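You operate a simulated robot arm through the tools that you are given. There is no shell and no other tool.

You are at the controls of a simulated two-armed robot. One attempt, no reset.

TASK
Spread the long bed, lay the damp brick on it and tap it down to the line.
Fine: mortar from the board, by trowel; tap with the mallet; both tools back. Set down upright: trowel, rubber mallet. A coat counts when it lies all over at full strength: go over it till it gets no stronger.

Only the result counts: the job must be done as asked and must still hold three seconds after the hand-in. Knocking over, shifting, dropping, spilling or breaking anything else fails it.

THE ROBOT
Two 7-joint arms with fingered hands on one trunk that stands fixed in place. Base frame: the origin is at the foot of the trunk, x ahead of it, y to its left, z up; the work surface is at about z = 60. Lengths are in cm, angles in rad, forces in N, time in s.
The left shoulder is at [6, 17.7, 87.5], the right one opposite. With the tool pointing down near the work surface each hand reaches from about 42 to 96 cm from the base axis, measured 20 degrees to its own side. Payload 4 kg a hand.
The TCP of each hand is the grasp point between the finger pads, 3.7 cm short of the fingertips. In the tool frame z runs along the fingers and y along their closing line. The gripper opens to 12.4 cm; its body begins 4.3 cm behind the TCP. The gripper is a hand of 3 fingers: y runs from the thumb to the fingers, the wrist lies at [-1.5, -10.8, -20.2] in the tool frame.
Orientation is that of the tool frame in the base frame, as a unit quaternion [w, x, y, z]. With the fingers straight down and the wrist toward the robot, the tool's x, y and z point along [0, 1, 0], [1, 0, 0] and [0, 0, -1] of the base frame.

THE INTERFACE
- The arms move only by the tool servo_tool. It takes "left_series", "right_series" or both (then of equal length, played together; a hand with none holds still); each is a list of rows, each an object (a shift or turn left out is 0) with "xyz": the shift along the tool's x, y, z in units of 40 mm (1.0 is 40 mm), a list of three; "delta_rot": the turn, a rotation vector about the tool's x, y, z in units of 5 degrees (1.0 is 5 degrees), a list of three. In form: [{"xyz": [tx, ty, tz], "delta_rot": [rx, ry, rz]}, ...]. A call has 1 to 20 rows; each row shifts and turns the commanded pose from where the row before left it, along the tool's axes as they then stand. A call with a number of a shift or a turn outside -1 to 1 is refused whole. Each row takes 0.2 s and may step no farther than 5 cm and 0.15 rad from the row before; otherwise, the whole call is refused. A pose out of reach is approached as far as the arm can. The call stops where the force on the tool passes 40 N (or 10 N more than at its start, if that is more) or the arm is blocked; 0.2 s more then pass. In this call time passes only in rows, and 0.2 s behind the last. It gives the time, the measured TCP pose, the force on the tool (base axes), the opening and the grip force at its end, in the units of the frame above (readings bear some noise), with the torque about the TCP (base axes, N m) and any sound that the robot's microphone picked up.
- Cameras (640 x 400 px; columns grow to the right, rows downward): "scene" is now at [5.3, -0.13, 152.25]; the picture's right is [-0.02, -1.00, 0.00], its down [-0.70, 0.01, -0.71] and it looks along [0.71, -0.01, -0.70] (base axes); focal length 341 px, centre (320, 200). "left" rides on the left gripper at [-6.4, -7.6, -13.6] in its tool frame; the picture's right is [-0.84, -0.26, 0.48], its down [0.48, -0.76, 0.43] and it looks along [0.26, 0.60, 0.76] (tool axes); focal length 256 px, centre (320, 200). "right" rides on the right gripper at [6.4, -7.6, -13.7] in its tool frame; the picture's right is [-0.84, 0.26, -0.48], its down [-0.48, -0.76, 0.43] and it looks along [-0.25, 0.60, 0.76] (tool axes); focal length 256 px, centre (320, 200). There is no depth. A picture from a camera that has moved, and an enlarged one, comes with that camera's place and axes in the base frame and with its lens.
- capture(camera): a new picture of that camera. The clock stands still meanwhile.
- raise_lower(by): slides the trunk up (or, below 0, down) by that many cm; the arms and the scene camera ride with it, the base frame stays. It gives what a move gives, with no picture.
- finger_targets(index, middle, thumb_bend, thumb_turn, hand): sets how far each is bent, from 0 (flat) to 100 (curled in); at 30 the hand is open as for a grip, at 70 the pads meet at the TCP. One left out holds its place. A second passes; each finger stops where it meets its share of the squeeze, and holds until it gets a number again. It is the only way to open and close the hand. It gives what a move gives, with no picture; readings hold the bend of each and the force on the fingers (four entries, about 0 where the hand has none), thumb and palm. thumb_turn goes from beside the hand (0) to across from the fingers (100), as for a grip.
- pan_tilt(pan, tilt): turns the head with the scene camera to pan (to the left, within 1.501 rad either way) and tilt (down, from -0.506 to 1.204), counted from straight ahead of the robot. It gives what a move gives.
- inspect(camera, box): a new picture of the part [left, top, right, bottom] of that camera's present view, enlarged. The clock stands still meanwhile.
- hand_in(): hands the job in; it is judged then, once.

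Places have to be worked out from the pictures, the camera data and where the tool is seen. Open the grippers and draw the arms clear of the work before you hand the job in, unless the task says otherwise.

The tools are called after "Emit:" as a command line: name --argument value ..., lists and objects as JSON in quotes. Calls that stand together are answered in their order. servo_tool: Moves the arms, as the interface text tells. Its arguments: {"type":"object","properties":{"left_series":{"type":"array"},"right_series":{"type":"array"}},"required":[]} The other tools are called the same way: raise_lower (by) moves the trunk up or down; finger_targets (index, middle, thumb_bend, thumb_turn, hand) moves the fingers one by one; pan_tilt (pan, tilt) turns the head that bears the scene camera; capture (camera) takes a picture; inspect (camera, box) takes an enlarged picture of a part of a camera's view; hand_in () hands the job in.

At the start:

```text
clock: 0.0
left_position: [69.59, 21.08, 112.86]
left_orientation: [0.0, 0.707, 0.707, 0.0]
left_force: [-0.2, -1.0, -0.1]
left_torque: [0.01, 0.01, 0.0]
left_finger_gap: 12.35
left_grip_force: 0.0
left_shape: jaw
left_bend: [30.0, 30.0, 30.0, 98.0]
left_finger forces: [0.0, 0.0, 0.0, 0.0, 0.0, 0.0]
right_position: [50.06, -35.18, 112.13]
right_orientation: [0.0, 0.707, 0.707, 0.001]
right_force: [-0.5, -1.2, 0.9]
right_torque: [0.0, 0.02, -0.01]
right_finger_gap: 12.36
right_grip_force: 0.0
right_shape: jaw
right_bend: [30.0, 30.0, 30.0, 98.0]
right_finger forces: [0.0, 0.1, 0.0, 0.0, 0.0, 0.0]
trunk travel left (down, up): [-40.0, 19.0]
head pan, tilt (commanded): [-0.016, 0.775]
```

scene: 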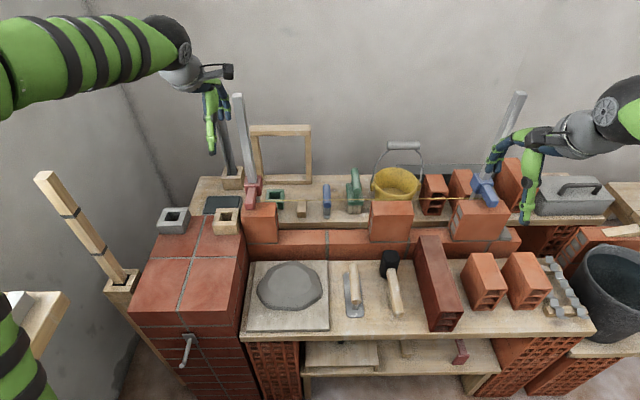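
right: 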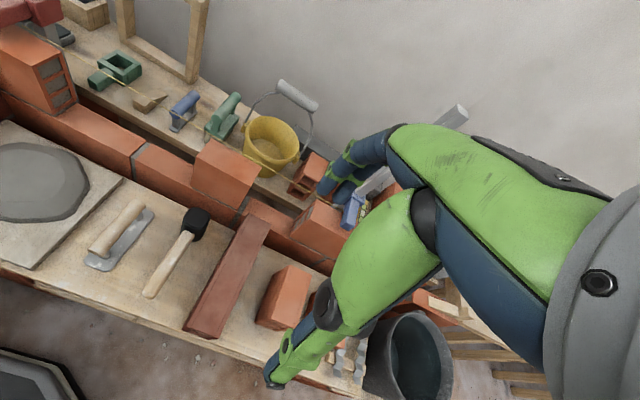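
left: 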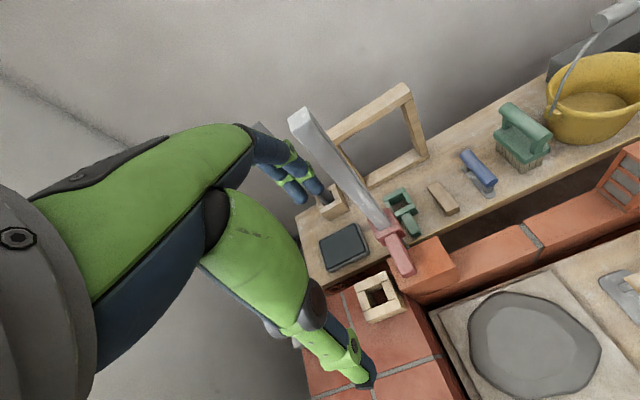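

I start by looking closely at the work area with enlarged views before moving anything.

Emit:
inspect --camera "scene" --box '[230, 170, 430, 340]'

Emit:
inspect --camera "scene" --box '[400, 150, 640, 350]'

Emit:
inspect --camera "scene" --box '[120, 80, 340, 280]'

```text
2.35 times, centred on (330, 255) of scene
camera zoom: at [5.3, -0.13, 152.25], right [-0.02, -1.0, 0.0], down [-0.7, 0.01, -0.71], along [0.71, -0.01, -0.7], focal length 802 px, centre (296, 71)
```

zoom: 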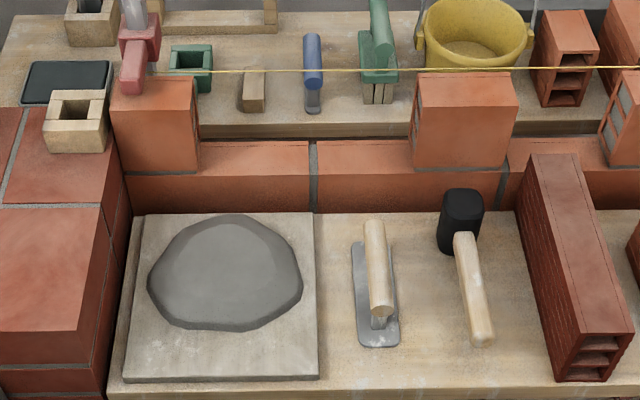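

```text
2.00 times, centred on (520, 250) of scene
camera zoom: at [5.3, -0.13, 152.25], right [-0.02, -1.0, 0.0], down [-0.7, 0.01, -0.71], along [0.71, -0.01, -0.7], focal length 682 px, centre (-80, 100)
```

zoom: 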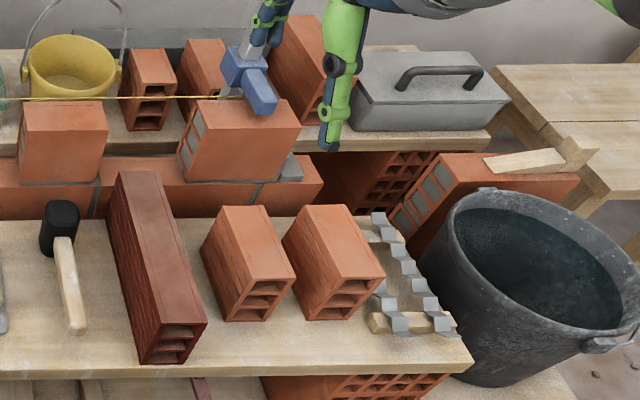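

```text
2.00 times, centred on (230, 180) of scene
camera zoom: at [5.3, -0.13, 152.25], right [-0.02, -1.0, 0.0], down [-0.7, 0.01, -0.71], along [0.71, -0.01, -0.7], focal length 682 px, centre (500, 240)
```

zoom: 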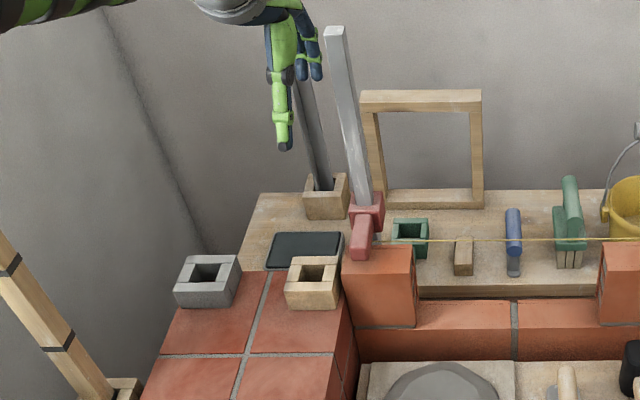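

I need finer detail on the gap, the brick, trowel and mallet, so I enlarge each.

Emit:
inspect --camera "scene" --box '[240, 185, 420, 275]'

Emit:
inspect --camera "scene" --box '[325, 240, 425, 330]'

Emit:
inspect --camera "scene" --box '[400, 220, 560, 340]'

Emit:
inspect --camera "scene" --box '[400, 160, 530, 260]'

Emit:
inspect --camera "right" --box '[60, 170, 330, 350]'

```text
3.56 times, centred on (330, 230) of scene
camera zoom: at [5.3, -0.13, 152.25], right [-0.02, -1.0, 0.0], down [-0.7, 0.01, -0.71], along [0.71, -0.01, -0.7], focal length 1212 px, centre (284, 93)
```

zoom: 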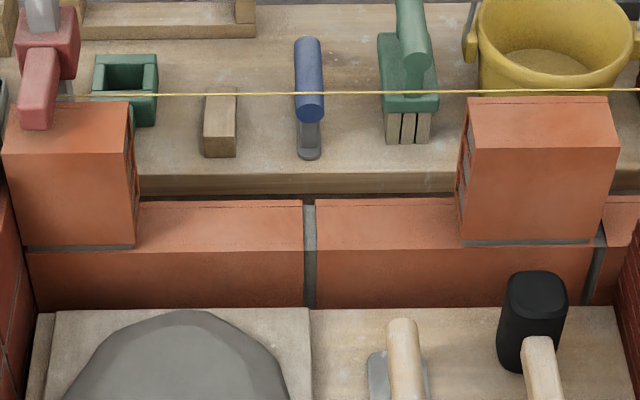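

```text
4.44 times, centred on (375, 285) of scene
camera zoom: at [5.3, -0.13, 152.25], right [-0.02, -1.0, 0.0], down [-0.7, 0.01, -0.71], along [0.71, -0.01, -0.7], focal length 1515 px, centre (76, -178)
```

zoom: 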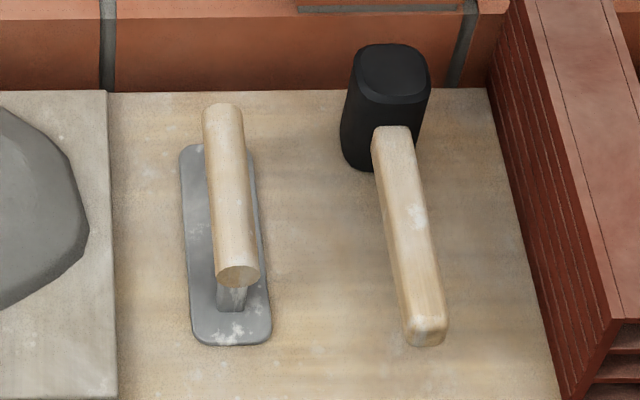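

```text
3.33 times, centred on (480, 280) of scene
camera zoom: at [5.3, -0.13, 152.25], right [-0.02, -1.0, 0.0], down [-0.7, 0.01, -0.71], along [0.71, -0.01, -0.7], focal length 1136 px, centre (-213, -67)
```

zoom: 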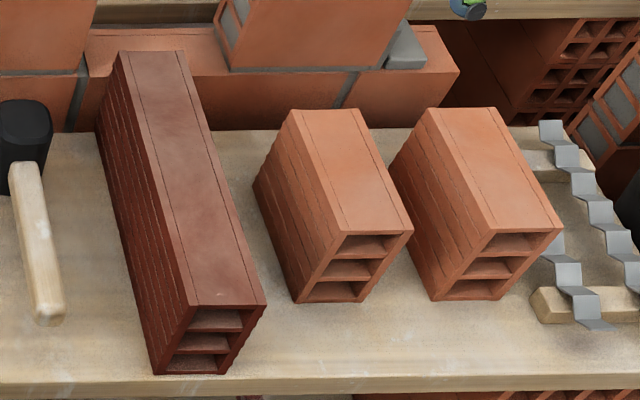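

```text
4.00 times, centred on (465, 210) of scene
camera zoom: at [5.3, -0.13, 152.25], right [-0.02, -1.0, 0.0], down [-0.7, 0.01, -0.71], along [0.71, -0.01, -0.7], focal length 1364 px, centre (-260, 160)
```

zoom: 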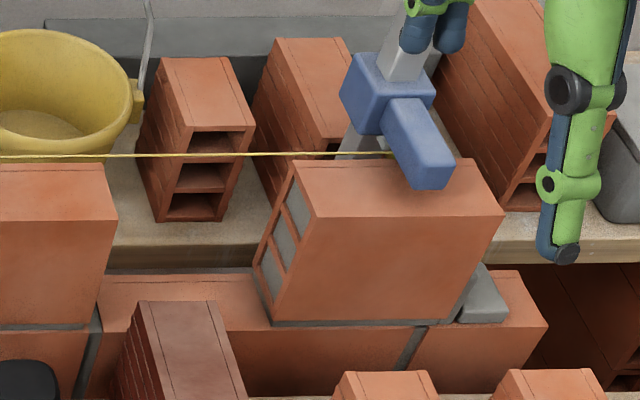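

```text
2.22 times, centred on (195, 260) of right
camera zoom: at [42.5, -28.85, 125.78], right [0.26, -0.84, 0.48], down [-0.76, -0.48, -0.43], along [0.6, -0.25, -0.76], focal length 569 px, centre (598, 67)
```

zoom: 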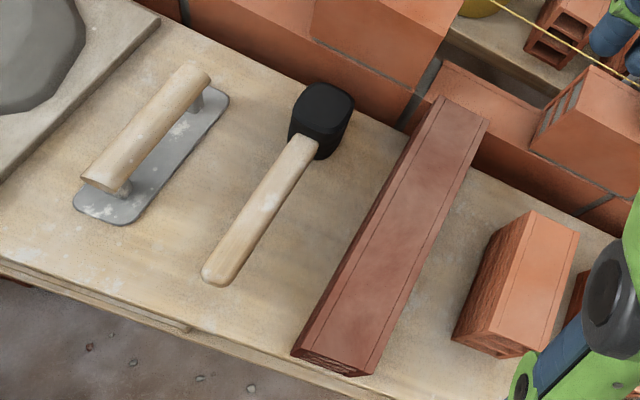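

The dark long brick is the damp one, and the left gap (about 28 cm, between the left and middle bricks) is the long bed. I turn the right hand 90° (fingers toward +y). This is the orientation I want for the trowel handle, and it gives its camera a view to the left.

Emit:
servo_tool --right_series '[{"delta_rot": [0, 0, -1]}, {"delta_rot": [0, 0, -1]}, {"delta_rot": [0, 0, -1]}, {"delta_rot": [0, 0, -1]}, {"delta_rot": [0, 0, -1]}, {"delta_rot": [0, 0, -1]}, {"delta_rot": [0, 0, -1]}, {"delta_rot": [0, 0, -1]}, {"delta_rot": [0, 0, -1]}, {"delta_rot": [0, 0, -1]}, {"delta_rot": [0, 0, -1]}, {"delta_rot": [0, 0, -1]}, {"delta_rot": [0, 0, -1]}, {"delta_rot": [0, 0, -1]}, {"delta_rot": [0, 0, -1]}, {"delta_rot": [0, 0, -1]}, {"delta_rot": [0, 0, -1]}, {"delta_rot": [0, 0, -1]}]'

```text
clock: 3.8
left_position: [69.66, 21.11, 112.9]
left_orientation: [0.0, 0.707, 0.707, 0.0]
left_force: [-0.5, 0.1, -0.2]
left_torque: [0.02, 0.02, 0.01]
left_finger_gap: 12.34
left_grip_force: 0.0
left_shape: jaw
left_bend: [30.0, 30.0, 30.0, 98.0]
left_finger forces: [0.1, 0.0, 0.1, 0.0, 0.0, 0.1]
right_position: [50.12, -35.18, 112.19]
right_orientation: [0.0, -0.002, 1.0, 0.0]
right_force: [0.1, -0.7, 0.4]
right_torque: [-0.01, 0.0, -0.02]
right_finger_gap: 12.36
right_grip_force: 0.0
right_shape: jaw
right_bend: [30.0, 30.0, 30.0, 98.0]
right_finger forces: [0.0, 0.1, 0.0, 0.0, 0.1, 0.0]
trunk travel left (down, up): [-40.0, 19.0]
head pan, tilt (commanded): [-0.016, 0.775]
```

The hand turned as wanted (tool y now along +y). I take a picture from the right camera, which now looks left across the bench, and from the scene camera.

Emit:
capture --camera "right"

Emit:
capture --camera "scene"

```text
taken
camera right: at [43.76, -42.83, 125.75], right [0.84, 0.26, 0.48], down [0.48, -0.76, -0.44], along [0.25, 0.6, -0.76], focal length 256 px, centre (320, 200)
```

right: 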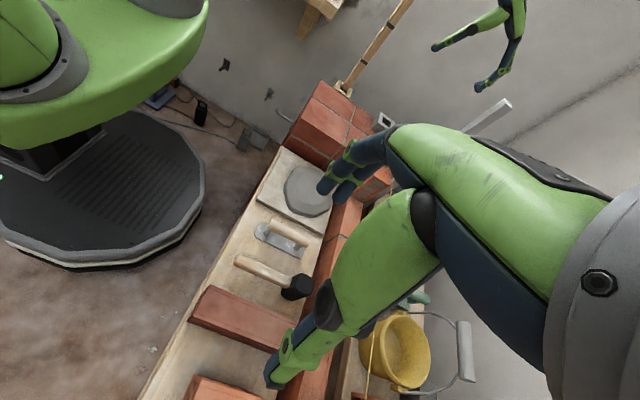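

```text
taken
camera scene: at [5.33, -0.13, 152.25], right [-0.02, -1.0, 0.0], down [-0.7, 0.01, -0.71], along [0.71, -0.01, -0.7], focal length 341 px, centre (320, 200)
```

scene: 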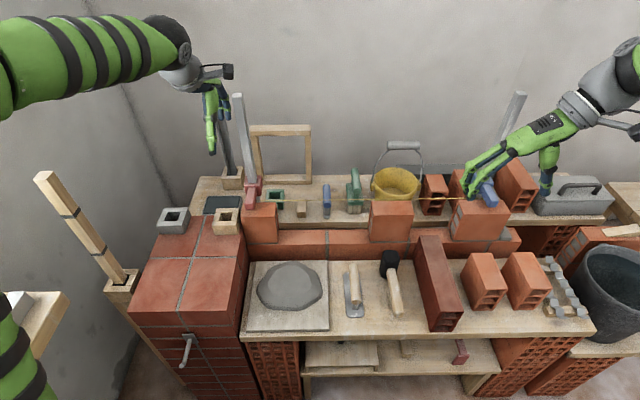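

The hand hides the bed from the right camera. To locate the string line in depth I raise the trunk by 19 cm (arms go up, safe) for a second view of the same things.

Emit:
raise_lower --by 19

Emit:
capture --camera "scene"

Emit:
inspect --camera "scene" --box '[240, 205, 420, 295]'

Emit:
inspect --camera "scene" --box '[325, 250, 455, 350]'

```text
clock: 5.9
left_position: [69.56, 21.19, 131.97]
left_orientation: [0.0, 0.707, 0.707, 0.0]
left_force: [0.4, 0.5, 0.2]
left_torque: [0.01, 0.0, 0.01]
left_finger_gap: 12.35
left_grip_force: 0.1
left_shape: jaw
left_bend: [30.0, 30.0, 30.0, 98.0]
left_finger forces: [0.0, 0.0, 0.0, 0.1, 0.1, 0.0]
right_position: [50.14, -35.25, 131.16]
right_orientation: [0.0, -0.001, 1.0, 0.0]
right_force: [-0.9, 0.6, -0.2]
right_torque: [0.0, 0.0, -0.01]
right_finger_gap: 12.36
right_grip_force: 0.1
right_shape: jaw
right_bend: [30.0, 30.0, 30.0, 98.0]
right_finger forces: [0.1, 0.0, 0.0, 0.0, 0.0, 0.1]
trunk travel left (down, up): [-59.0, 0.0]
head pan, tilt (commanded): [-0.016, 0.775]
```

```text
taken
camera scene: at [5.32, -0.13, 171.24], right [-0.02, -1.0, 0.0], down [-0.7, 0.01, -0.71], along [0.71, -0.01, -0.7], focal length 341 px, centre (320, 200)
```

scene: 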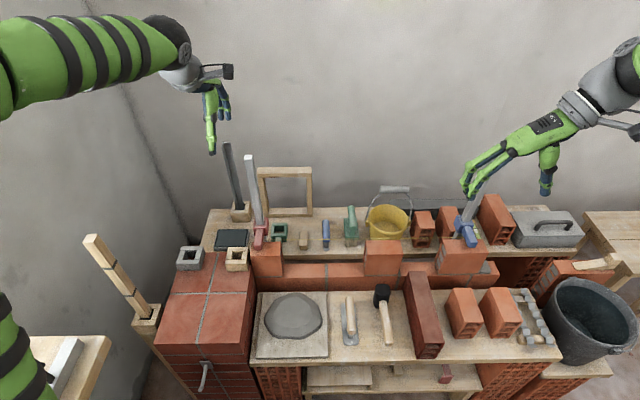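

```text
3.56 times, centred on (330, 250) of scene
camera zoom: at [5.32, -0.13, 171.24], right [-0.02, -1.0, 0.0], down [-0.7, 0.01, -0.71], along [0.71, -0.01, -0.7], focal length 1212 px, centre (284, 22)
```

zoom: 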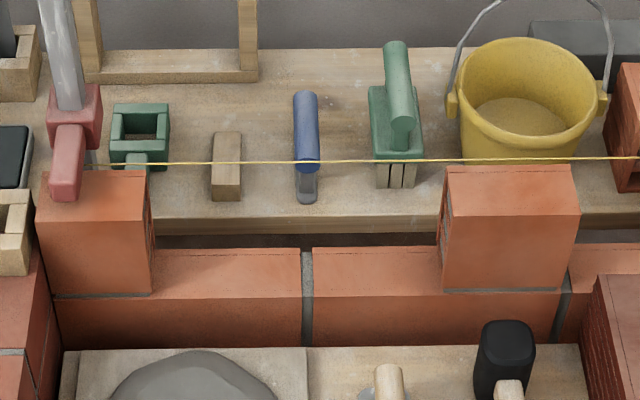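

```text
4.00 times, centred on (390, 300) of scene
camera zoom: at [5.32, -0.13, 171.24], right [-0.02, -1.0, 0.0], down [-0.7, 0.01, -0.71], along [0.71, -0.01, -0.7], focal length 1364 px, centre (40, -200)
```

zoom: 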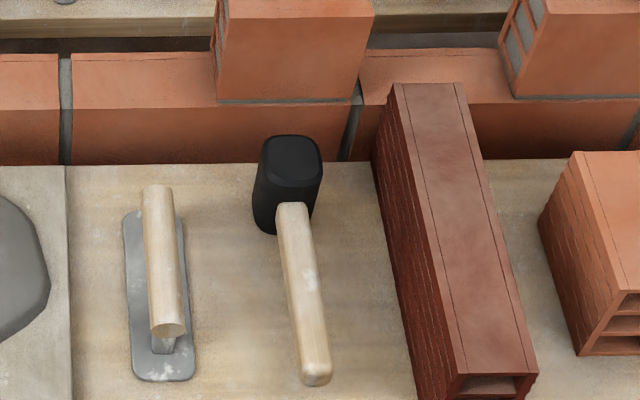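

I zoom strongly on the line, middle brick and left brick for exact pixel positions at this height.

Emit:
inspect --camera "scene" --box '[350, 230, 420, 295]'

Emit:
inspect --camera "scene" --box '[245, 220, 315, 295]'

Emit:
inspect --camera "scene" --box '[425, 200, 505, 275]'

Emit:
inspect --camera "scene" --box '[335, 275, 405, 350]'

Emit:
inspect --camera "scene" --box '[395, 265, 475, 360]'

```text
6.15 times, centred on (385, 262) of scene
camera zoom: at [5.32, -0.13, 171.24], right [-0.02, -1.0, 0.0], down [-0.7, 0.01, -0.71], along [0.71, -0.01, -0.7], focal length 2098 px, centre (-80, -185)
```

zoom: 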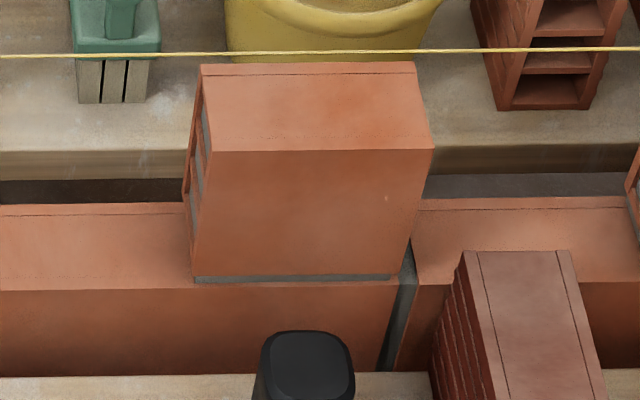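

```text
5.33 times, centred on (280, 258) of scene
camera zoom: at [5.32, -0.13, 171.24], right [-0.02, -1.0, 0.0], down [-0.7, 0.01, -0.71], along [0.71, -0.01, -0.7], focal length 1818 px, centre (533, -107)
```

zoom: 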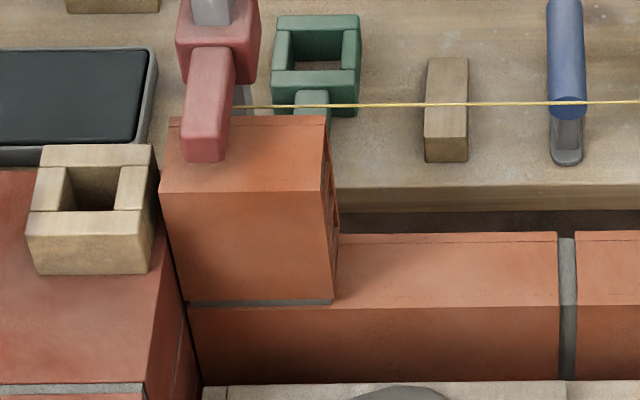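

```text
5.33 times, centred on (465, 238) of scene
camera zoom: at [5.32, -0.13, 171.24], right [-0.02, -1.0, 0.0], down [-0.7, 0.01, -0.71], along [0.71, -0.01, -0.7], focal length 1818 px, centre (-453, 0)
```

zoom: 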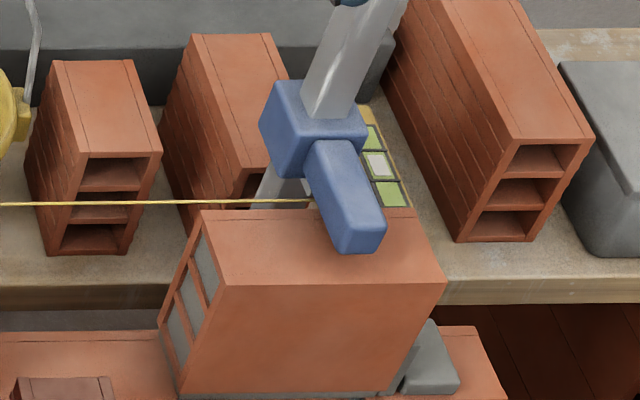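

```text
5.33 times, centred on (370, 312) of scene
camera zoom: at [5.32, -0.13, 171.24], right [-0.02, -1.0, 0.0], down [-0.7, 0.01, -0.71], along [0.71, -0.01, -0.7], focal length 1818 px, centre (53, -400)
```

zoom: 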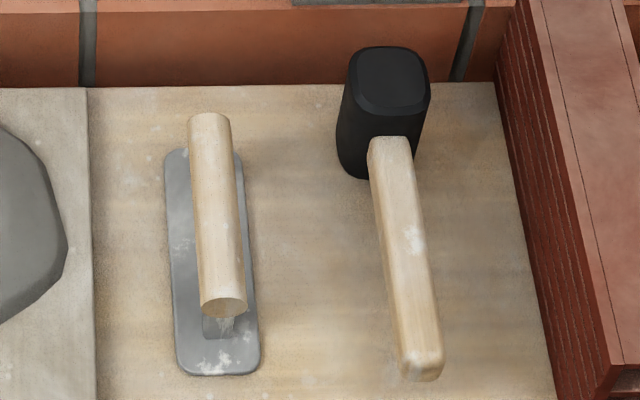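

```text
4.21 times, centred on (435, 312) of scene
camera zoom: at [5.32, -0.13, 171.24], right [-0.02, -1.0, 0.0], down [-0.7, 0.01, -0.71], along [0.71, -0.01, -0.7], focal length 1436 px, centre (-164, -274)
```

zoom: 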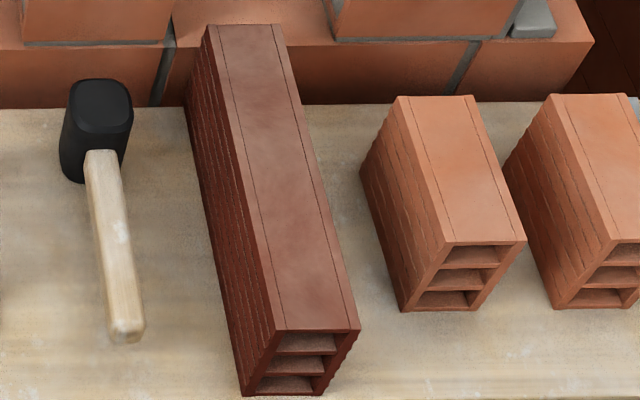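

Now I lower the trunk back to its starting height and take the same enlarged views for triangulation.

Emit:
raise_lower --by -19

Emit:
inspect --camera "scene" --box '[355, 185, 425, 260]'

Emit:
inspect --camera "scene" --box '[235, 185, 315, 265]'

Emit:
inspect --camera "scene" --box '[335, 240, 415, 325]'

Emit:
inspect --camera "scene" --box '[405, 225, 475, 340]'

```text
clock: 8.0
left_position: [69.58, 21.04, 112.89]
left_orientation: [0.0, 0.707, 0.707, 0.0]
left_force: [-0.1, 0.5, -1.1]
left_torque: [-0.04, -0.02, 0.0]
left_finger_gap: 12.34
left_grip_force: 0.1
left_shape: jaw
left_bend: [30.0, 30.0, 30.0, 98.0]
left_finger forces: [0.0, 0.1, 0.1, 0.0, 0.0, 0.1]
right_position: [50.27, -35.26, 112.25]
right_orientation: [0.0, 0.0, 1.0, 0.0]
right_force: [-0.4, 0.2, 0.1]
right_torque: [-0.01, 0.03, 0.02]
right_finger_gap: 12.35
right_grip_force: 0.0
right_shape: jaw
right_bend: [30.0, 30.0, 30.0, 98.0]
right_finger forces: [0.1, 0.0, 0.1, 0.0, 0.0, 0.0]
trunk travel left (down, up): [-40.0, 19.0]
head pan, tilt (commanded): [-0.016, 0.775]
```

```text
5.33 times, centred on (390, 222) of scene
camera zoom: at [5.3, -0.13, 152.26], right [-0.02, -1.0, 0.0], down [-0.7, 0.01, -0.71], along [0.71, -0.01, -0.7], focal length 1818 px, centre (-53, 80)
```

zoom: 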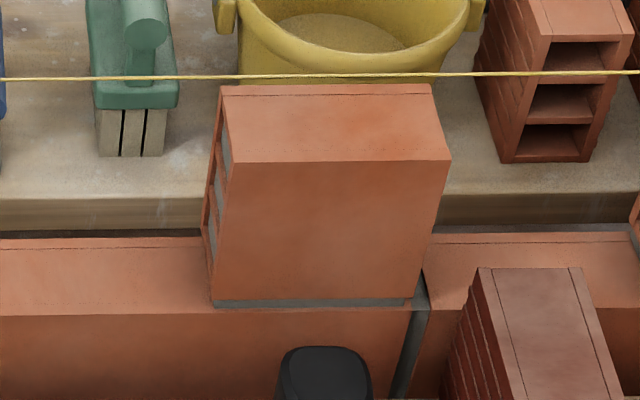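

```text
5.00 times, centred on (275, 225) of scene
camera zoom: at [5.3, -0.13, 152.26], right [-0.02, -1.0, 0.0], down [-0.7, 0.01, -0.71], along [0.71, -0.01, -0.7], focal length 1705 px, centre (545, 75)
```

zoom: 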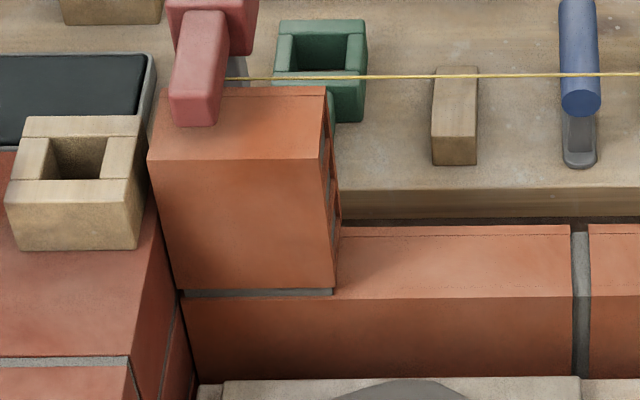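

```text
4.71 times, centred on (375, 282) of scene
camera zoom: at [5.3, -0.13, 152.26], right [-0.02, -1.0, 0.0], down [-0.7, 0.01, -0.71], along [0.71, -0.01, -0.7], focal length 1604 px, centre (61, -188)
```

zoom: 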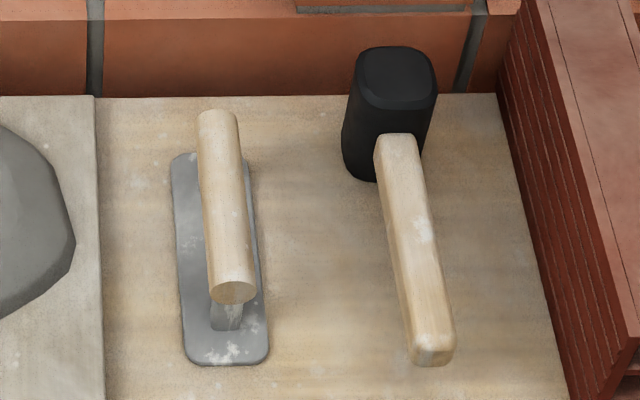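

```text
3.48 times, centred on (440, 282) of scene
camera zoom: at [5.3, -0.13, 152.26], right [-0.02, -1.0, 0.0], down [-0.7, 0.01, -0.71], along [0.71, -0.01, -0.7], focal length 1186 px, centre (-97, -87)
```

zoom: 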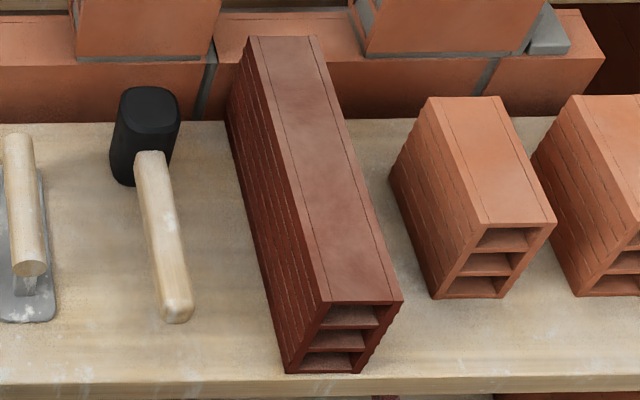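

Triangulated: trowel handle along x at y≈-11, x 52–65, axis z≈65.4; mallet head at (65.5,-22.3) with its handle along x at y≈-22.4, z≈64.7; dark brick x 46.8–71.8, y -37.6…-31.7, top z≈71.4. The bed spans x 73.5–79.3, y -17…12 at z≈65, neighbours' tops z≈78.8, string near the back edge at z≈79.5. I look closely at the right hand's shape to plan clearances.

Emit:
inspect --camera "scene" --box '[440, 30, 640, 220]'

Emit:
inspect --camera "scene" --box '[150, 10, 270, 170]'

```text
2.11 times, centred on (540, 125) of scene
camera zoom: at [5.3, -0.13, 152.26], right [-0.02, -1.0, 0.0], down [-0.7, 0.01, -0.71], along [0.71, -0.01, -0.7], focal length 718 px, centre (-143, 358)
```

zoom: 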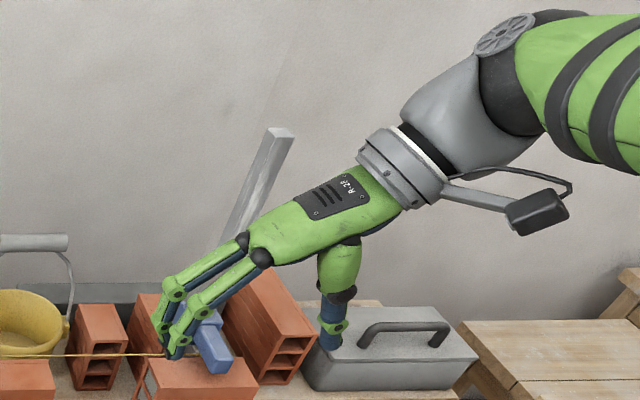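

```text
2.50 times, centred on (210, 90) of scene
camera zoom: at [5.3, -0.13, 152.26], right [-0.02, -1.0, 0.0], down [-0.7, 0.01, -0.71], along [0.71, -0.01, -0.7], focal length 852 px, centre (595, 475)
```

zoom: 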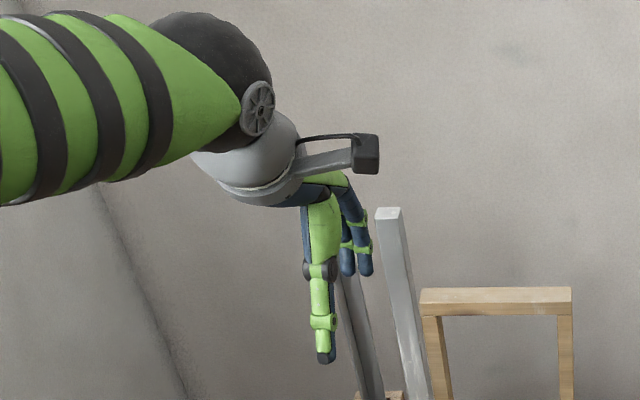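

The hand is slim (about ±3 cm across), with its wrist toward -y now. I move the right hand above the trowel handle's rear part (about x 55.5, y -11, z 83).

Emit:
servo_tool --right_series '[{"xyz": [-0.16, 0.756, 0.9]}, {"xyz": [-0.16, 0.756, 0.9]}, {"xyz": [-0.16, 0.756, 0.9]}, {"xyz": [-0.16, 0.756, 0.9]}, {"xyz": [-0.16, 0.756, 0.9]}, {"xyz": [-0.16, 0.756, 0.9]}, {"xyz": [-0.16, 0.756, 0.9]}, {"xyz": [-0.16, 0.756, 0.9]}]'

Emit:
finger_targets --hand "right" --index 45 --middle 45 --thumb_bend 45

Emit:
capture --camera "right"

Emit:
capture --camera "scene"

```text
clock: 9.8
left_position: [69.67, 21.07, 112.87]
left_orientation: [0.0, 0.707, 0.707, 0.0]
left_force: [-0.1, 0.0, 0.2]
left_torque: [-0.01, 0.02, 0.05]
left_finger_gap: 12.34
left_grip_force: 0.1
left_shape: jaw
left_bend: [30.0, 30.0, 30.0, 98.0]
left_finger forces: [0.0, 0.1, 0.0, 0.0, 0.0, 0.0]
right_position: [55.13, -10.87, 83.34]
right_orientation: [0.0, 0.0, 1.0, 0.0]
right_force: [-0.2, -0.5, -0.3]
right_torque: [0.0, 0.0, -0.01]
right_finger_gap: 12.37
right_grip_force: 0.2
right_shape: jaw
right_bend: [30.0, 30.0, 30.0, 98.0]
right_finger forces: [0.0, 0.0, 0.1, 0.0, 0.0, 0.1]
trunk travel left (down, up): [-40.0, 19.0]
head pan, tilt (commanded): [-0.016, 0.775]
```

```text
clock: 10.8
left_position: [69.59, 21.09, 112.83]
left_orientation: [0.0, 0.708, 0.706, 0.001]
left_force: [0.1, 0.4, -1.1]
left_torque: [0.0, -0.01, -0.02]
left_finger_gap: 12.38
left_grip_force: 0.0
left_shape: jaw
left_bend: [30.0, 30.0, 30.0, 98.0]
left_finger forces: [0.1, 0.0, 0.0, 0.0, 0.1, 0.1]
right_position: [55.26, -10.99, 83.49]
right_orientation: [0.0, 0.001, 1.0, 0.0]
right_force: [-0.2, -0.8, 0.3]
right_torque: [0.01, -0.02, 0.0]
right_finger_gap: 7.83
right_grip_force: 0.1
right_shape: fingers
right_bend: [45.0, 45.0, 45.0, 98.0]
right_finger forces: [0.1, 0.1, 0.0, 0.0, 0.1, 0.0]
trunk travel left (down, up): [-40.0, 19.0]
head pan, tilt (commanded): [-0.016, 0.775]
```

```text
taken
camera right: at [48.8, -18.6, 97.02], right [0.84, 0.26, 0.48], down [0.48, -0.76, -0.44], along [0.25, 0.6, -0.76], focal length 256 px, centre (320, 200)
```

right: 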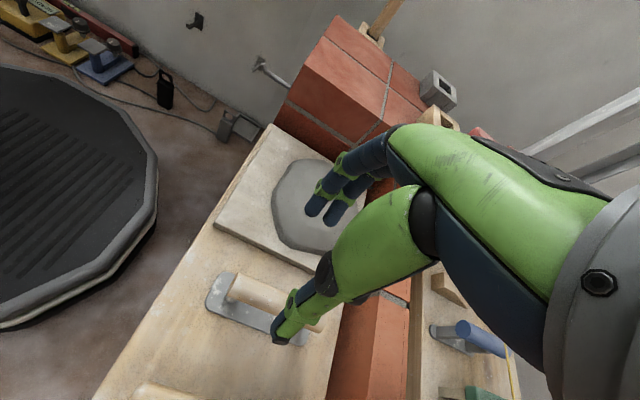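

```text
taken
camera scene: at [5.32, -0.12, 152.25], right [-0.02, -1.0, 0.0], down [-0.7, 0.01, -0.71], along [0.71, -0.01, -0.7], focal length 341 px, centre (320, 200)
```

scene: 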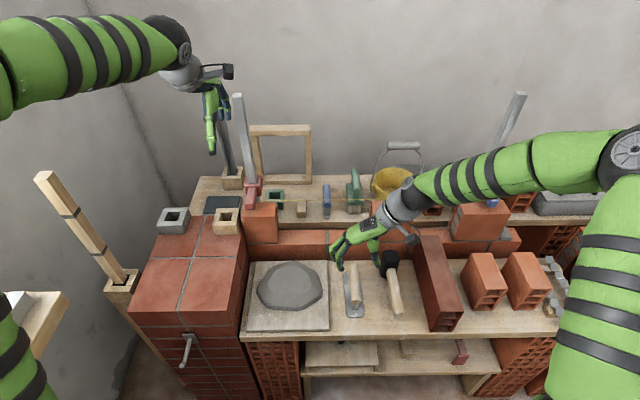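

The hand is above the handle with an opening of 7.8 cm. I descend to about z 68.5, just over the handle, and check alignment.

Emit:
servo_tool --right_series '[{"xyz": [0, 0, 0.94]}, {"xyz": [0, 0, 0.94]}, {"xyz": [0, 0, 0.94]}, {"xyz": [0, 0, 0.94]}]'

Emit:
capture --camera "right"

Emit:
inspect --camera "scene" --box '[310, 220, 450, 330]'

```text
clock: 11.8
left_position: [69.55, 21.04, 112.84]
left_orientation: [0.0, 0.707, 0.708, 0.0]
left_force: [0.8, -0.1, -0.1]
left_torque: [0.01, 0.01, -0.01]
left_finger_gap: 12.36
left_grip_force: 0.1
left_shape: jaw
left_bend: [30.0, 30.0, 30.0, 98.0]
left_finger forces: [0.0, 0.0, 0.0, 0.0, 0.1, 0.0]
right_position: [55.34, -10.95, 68.33]
right_orientation: [0.0, -0.001, 1.0, 0.001]
right_force: [-0.1, -0.2, -0.3]
right_torque: [0.0, 0.04, 0.01]
right_finger_gap: 7.79
right_grip_force: 0.1
right_shape: fingers
right_bend: [45.0, 45.0, 45.0, 98.0]
right_finger forces: [0.0, 0.1, 0.0, 0.1, 0.0, 0.1]
trunk travel left (down, up): [-40.0, 19.0]
head pan, tilt (commanded): [-0.016, 0.775]
```

```text
taken
camera right: at [48.93, -18.61, 81.93], right [0.84, 0.26, 0.48], down [0.48, -0.76, -0.43], along [0.26, 0.6, -0.76], focal length 256 px, centre (320, 200)
```

right: 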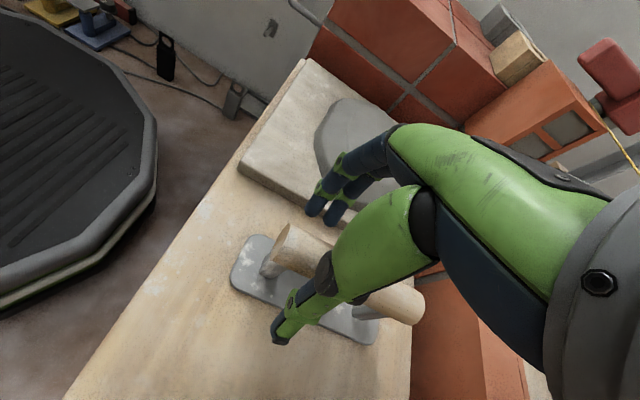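

```text
3.64 times, centred on (380, 275) of scene
camera zoom: at [5.35, -0.14, 152.25], right [-0.02, -1.0, 0.0], down [-0.7, 0.01, -0.71], along [0.71, -0.01, -0.7], focal length 1240 px, centre (102, -73)
```

zoom: 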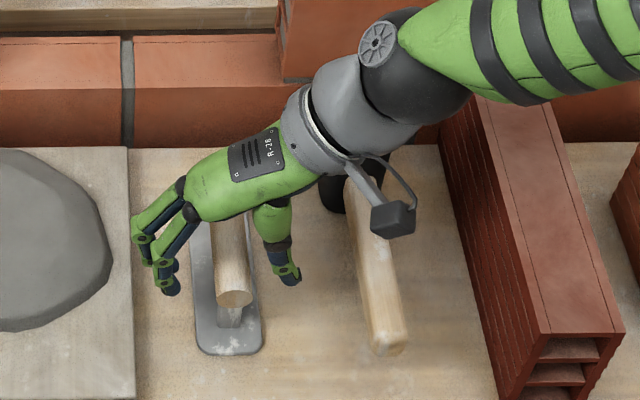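

The handle lies between thumb and fingers. I go down 2.4 cm more and close the hand on it.

Emit:
servo_tool --right_series '[{"xyz": [0, 0, 0.3]}, {"xyz": [0, 0, 0.3]}]'

Emit:
finger_targets --hand "right" --index 85 --middle 85 --thumb_bend 85

Emit:
capture --camera "right"

Emit:
inspect --camera "scene" --box '[310, 220, 450, 330]'

```text
clock: 12.4
left_position: [69.53, 21.05, 112.84]
left_orientation: [0.0, 0.707, 0.707, -0.001]
left_force: [-1.1, -0.5, -0.1]
left_torque: [0.0, -0.01, 0.01]
left_finger_gap: 12.36
left_grip_force: 0.1
left_shape: jaw
left_bend: [30.0, 30.0, 30.0, 98.0]
left_finger forces: [0.0, 0.1, 0.0, 0.0, 0.0, 0.0]
right_position: [55.34, -11.02, 65.94]
right_orientation: [-0.001, 0.001, 1.0, 0.0]
right_force: [0.8, -0.3, -0.4]
right_torque: [0.01, -0.01, -0.02]
right_finger_gap: 7.78
right_grip_force: 0.1
right_shape: fingers
right_bend: [45.0, 45.0, 45.0, 98.0]
right_finger forces: [0.0, 0.1, 0.1, 0.1, 0.0, 0.0]
trunk travel left (down, up): [-40.0, 19.0]
head pan, tilt (commanded): [-0.016, 0.775]
```

```text
clock: 13.4
left_position: [69.54, 21.11, 112.74]
left_orientation: [0.001, 0.707, 0.707, 0.0]
left_force: [0.7, -0.4, 0.5]
left_torque: [0.0, -0.02, 0.0]
left_finger_gap: 12.38
left_grip_force: 0.1
left_shape: jaw
left_bend: [30.0, 30.0, 30.0, 98.0]
left_finger forces: [0.1, 0.0, 0.0, 0.0, 0.0, 0.2]
right_position: [55.28, -11.0, 66.0]
right_orientation: [0.0, 0.0, 1.0, 0.0]
right_force: [-0.2, -4.1, 10.2]
right_torque: [0.21, 0.32, 0.15]
right_finger_gap: 1.45
right_grip_force: 33.0
right_shape: fingers
right_bend: [59.0, 75.0, 66.0, 96.0]
right_finger forces: [14.7, 20.1, 0.0, 0.0, 31.0, 0.1]
trunk travel left (down, up): [-40.0, 19.0]
head pan, tilt (commanded): [-0.016, 0.775]
```

```text
taken
camera right: at [48.85, -18.62, 79.63], right [0.84, 0.26, 0.48], down [0.48, -0.76, -0.43], along [0.26, 0.6, -0.76], focal length 256 px, centre (320, 200)
```

right: 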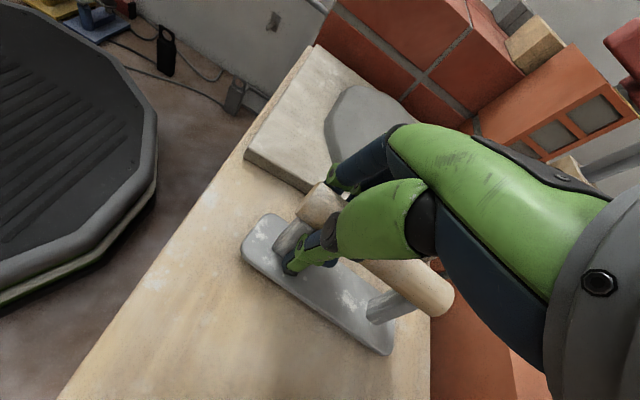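

```text
3.64 times, centred on (380, 275) of scene
camera zoom: at [5.25, -0.14, 152.26], right [-0.02, -1.0, 0.0], down [-0.7, 0.01, -0.71], along [0.71, -0.01, -0.7], focal length 1240 px, centre (102, -73)
```

zoom: 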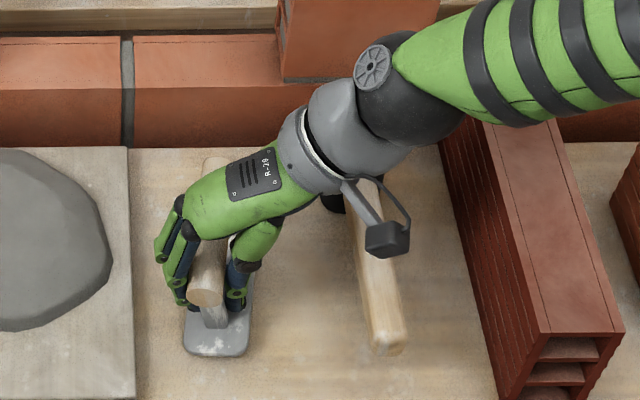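

The grip is 33 N, but middle (75) and index (59) are unevenly bent and the trowel turned a little. I look closer before deciding whether to regrip.

Emit:
inspect --camera "right" --box '[220, 140, 480, 370]'

Emit:
inspect --camera "scene" --box '[335, 250, 395, 320]'

```text
1.74 times, centred on (350, 255) of right
camera zoom: at [48.85, -18.62, 79.63], right [0.84, 0.26, 0.48], down [0.48, -0.76, -0.43], along [0.26, 0.6, -0.76], focal length 445 px, centre (268, 104)
```

zoom: 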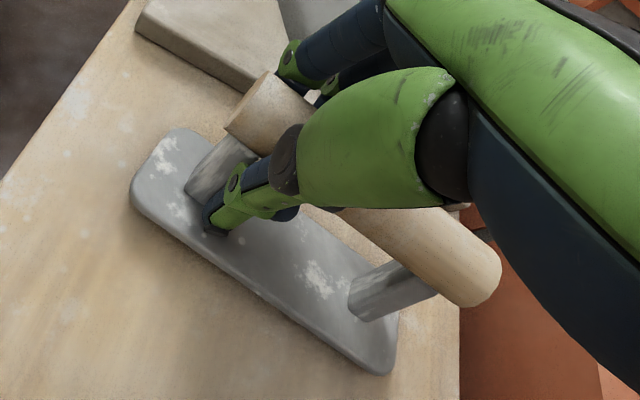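

```text
5.71 times, centred on (365, 285) of scene
camera zoom: at [5.25, -0.14, 152.26], right [-0.02, -1.0, 0.0], down [-0.7, 0.01, -0.71], along [0.71, -0.01, -0.7], focal length 1948 px, centre (63, -286)
```

zoom: 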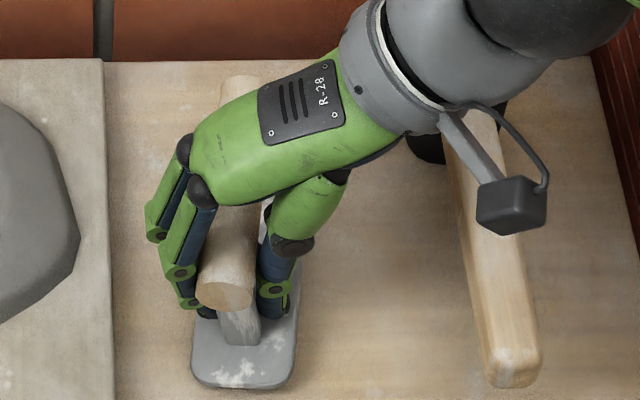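

The near finger and thumb are on the near post, so I open and regrip further forward (x≈57.5) between the posts, aligned with the handle.

Emit:
finger_targets --hand "right" --index 43 --middle 43 --thumb_bend 43

Emit:
inspect --camera "scene" --box '[335, 240, 405, 320]'

Emit:
inspect --camera "right" --box '[200, 120, 480, 370]'

```text
clock: 14.4
left_position: [69.6, 21.05, 112.85]
left_orientation: [0.0, 0.708, 0.707, -0.001]
left_force: [0.1, -0.2, 0.0]
left_torque: [0.02, -0.03, 0.02]
left_finger_gap: 12.37
left_grip_force: 0.2
left_shape: jaw
left_bend: [30.0, 30.0, 30.0, 98.0]
left_finger forces: [0.0, 0.1, 0.1, 0.0, 0.0, 0.0]
right_position: [55.34, -10.87, 65.97]
right_orientation: [0.0, 0.0, 1.0, 0.0]
right_force: [-0.4, -0.2, -0.6]
right_torque: [-0.01, 0.02, -0.02]
right_finger_gap: 8.39
right_grip_force: 0.1
right_shape: fingers
right_bend: [43.0, 43.0, 43.0, 97.0]
right_finger forces: [0.0, 0.0, 0.0, 0.0, 0.0, 0.1]
trunk travel left (down, up): [-40.0, 19.0]
head pan, tilt (commanded): [-0.016, 0.775]
```

```text
5.00 times, centred on (370, 280) of scene
camera zoom: at [5.31, -0.12, 152.25], right [-0.02, -1.0, 0.0], down [-0.7, 0.01, -0.71], along [0.71, -0.01, -0.7], focal length 1705 px, centre (70, -200)
```

zoom: 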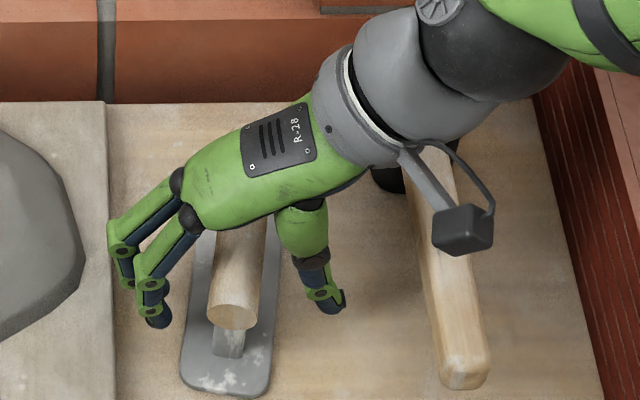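

```text
1.60 times, centred on (340, 245) of right
camera zoom: at [48.87, -18.6, 79.59], right [0.84, 0.26, 0.48], down [0.48, -0.76, -0.44], along [0.25, 0.6, -0.76], focal length 410 px, centre (288, 128)
```

zoom: 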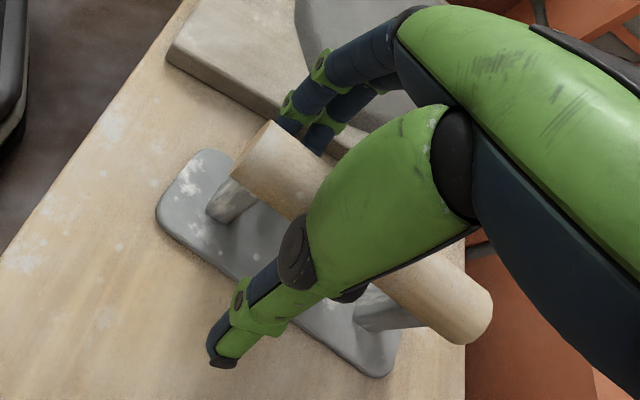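

The trowel has turned about 8° clockwise about its middle. I align the hand to it and move 2.2 cm forward, then close again.

Emit:
servo_tool --right_series '[{"xyz": [-0.28, 0, 0], "delta_rot": [0, 0, 0.8]}, {"xyz": [-0.28, 0.01, 0], "delta_rot": [0, 0, 0.8]}, {"xyz": [0, 0.02, 0]}]'

Emit:
inspect --camera "scene" --box '[335, 240, 405, 320]'

Emit:
inspect --camera "right" --box '[200, 120, 480, 370]'

```text
clock: 15.2
left_position: [69.44, 21.02, 112.79]
left_orientation: [0.0, 0.707, 0.708, 0.0]
left_force: [0.3, 0.6, 0.1]
left_torque: [0.0, -0.01, 0.06]
left_finger_gap: 12.37
left_grip_force: 0.0
left_shape: jaw
left_bend: [30.0, 30.0, 30.0, 98.0]
left_finger forces: [0.1, 0.1, 0.1, 0.0, 0.0, 0.1]
right_position: [57.54, -10.95, 65.9]
right_orientation: [-0.001, 0.07, 0.998, 0.0]
right_force: [0.9, -0.5, 0.2]
right_torque: [0.01, 0.02, -0.02]
right_finger_gap: 8.37
right_grip_force: 0.0
right_shape: fingers
right_bend: [43.0, 43.0, 43.0, 97.0]
right_finger forces: [0.1, 0.0, 0.0, 0.0, 0.1, 0.1]
trunk travel left (down, up): [-40.0, 19.0]
head pan, tilt (commanded): [-0.016, 0.775]
```

```text
5.00 times, centred on (370, 280) of scene
camera zoom: at [5.31, -0.13, 152.25], right [-0.02, -1.0, 0.0], down [-0.7, 0.01, -0.71], along [0.71, -0.01, -0.7], focal length 1705 px, centre (70, -200)
```

zoom: 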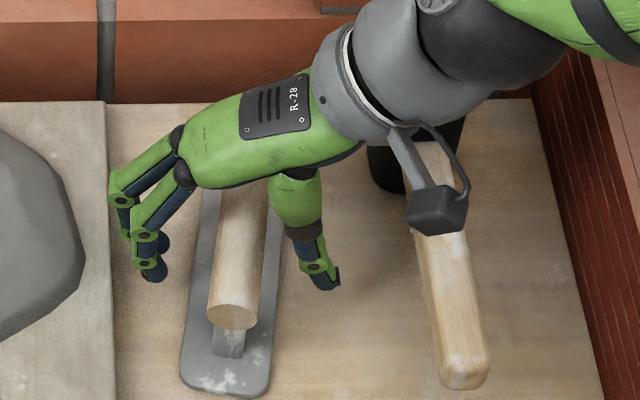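

```text
1.60 times, centred on (340, 245) of right
camera zoom: at [50.12, -17.64, 79.53], right [0.86, 0.14, 0.48], down [0.37, -0.82, -0.44], along [0.34, 0.56, -0.76], focal length 410 px, centre (288, 128)
```

zoom: 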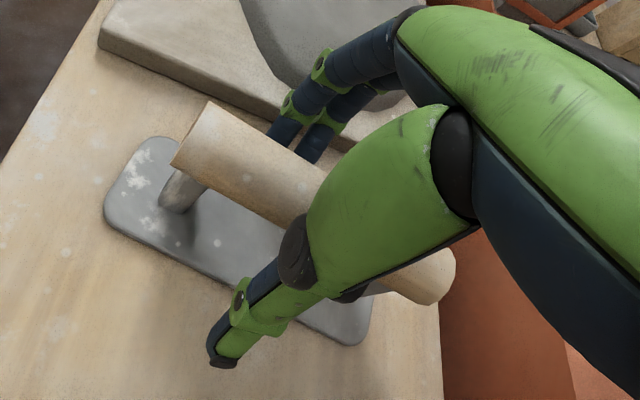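

Thumb and fingers now straddle the handle symmetrically between the posts. I close the hand.

Emit:
finger_targets --hand "right" --index 85 --middle 85 --thumb_bend 85

Emit:
inspect --camera "scene" --box '[335, 240, 405, 320]'

Emit:
inspect --camera "right" --box '[200, 120, 480, 370]'

```text
clock: 16.2
left_position: [69.49, 21.04, 112.98]
left_orientation: [0.0, 0.707, 0.707, 0.0]
left_force: [0.1, 0.3, 0.1]
left_torque: [0.03, 0.01, -0.01]
left_finger_gap: 12.35
left_grip_force: 0.0
left_shape: jaw
left_bend: [30.0, 30.0, 30.0, 98.0]
left_finger forces: [0.0, 0.0, 0.0, 0.0, 0.0, 0.1]
right_position: [57.53, -10.95, 65.83]
right_orientation: [0.0, 0.07, 0.998, 0.0]
right_force: [0.4, 0.1, -1.8]
right_torque: [-0.04, -0.02, 0.01]
right_finger_gap: 1.39
right_grip_force: 32.5
right_shape: fingers
right_bend: [83.0, 81.0, 80.0, 95.0]
right_finger forces: [20.9, 13.7, 0.1, 0.1, 30.2, 0.1]
trunk travel left (down, up): [-40.0, 19.0]
head pan, tilt (commanded): [-0.016, 0.775]
```

```text
5.00 times, centred on (370, 280) of scene
camera zoom: at [5.33, -0.13, 152.25], right [-0.02, -1.0, 0.0], down [-0.7, 0.01, -0.71], along [0.71, -0.01, -0.7], focal length 1705 px, centre (70, -200)
```

zoom: 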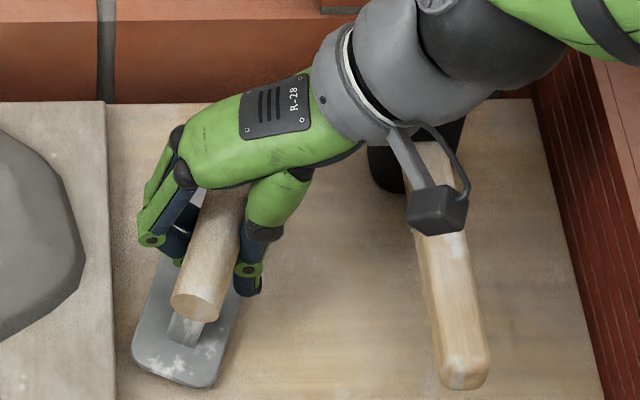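

```text
1.60 times, centred on (340, 245) of right
camera zoom: at [50.12, -17.64, 79.53], right [0.87, 0.14, 0.48], down [0.37, -0.82, -0.44], along [0.34, 0.56, -0.76], focal length 410 px, centre (288, 128)
```

zoom: 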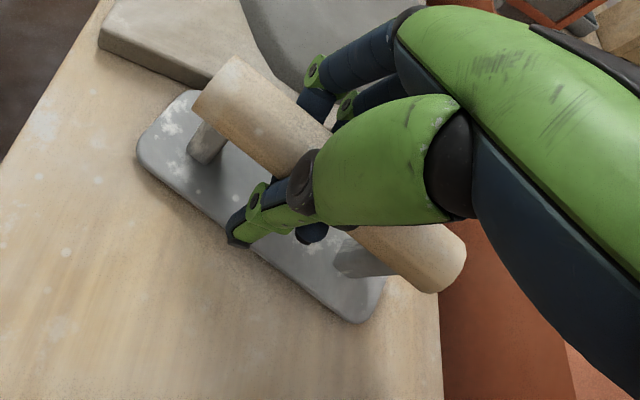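

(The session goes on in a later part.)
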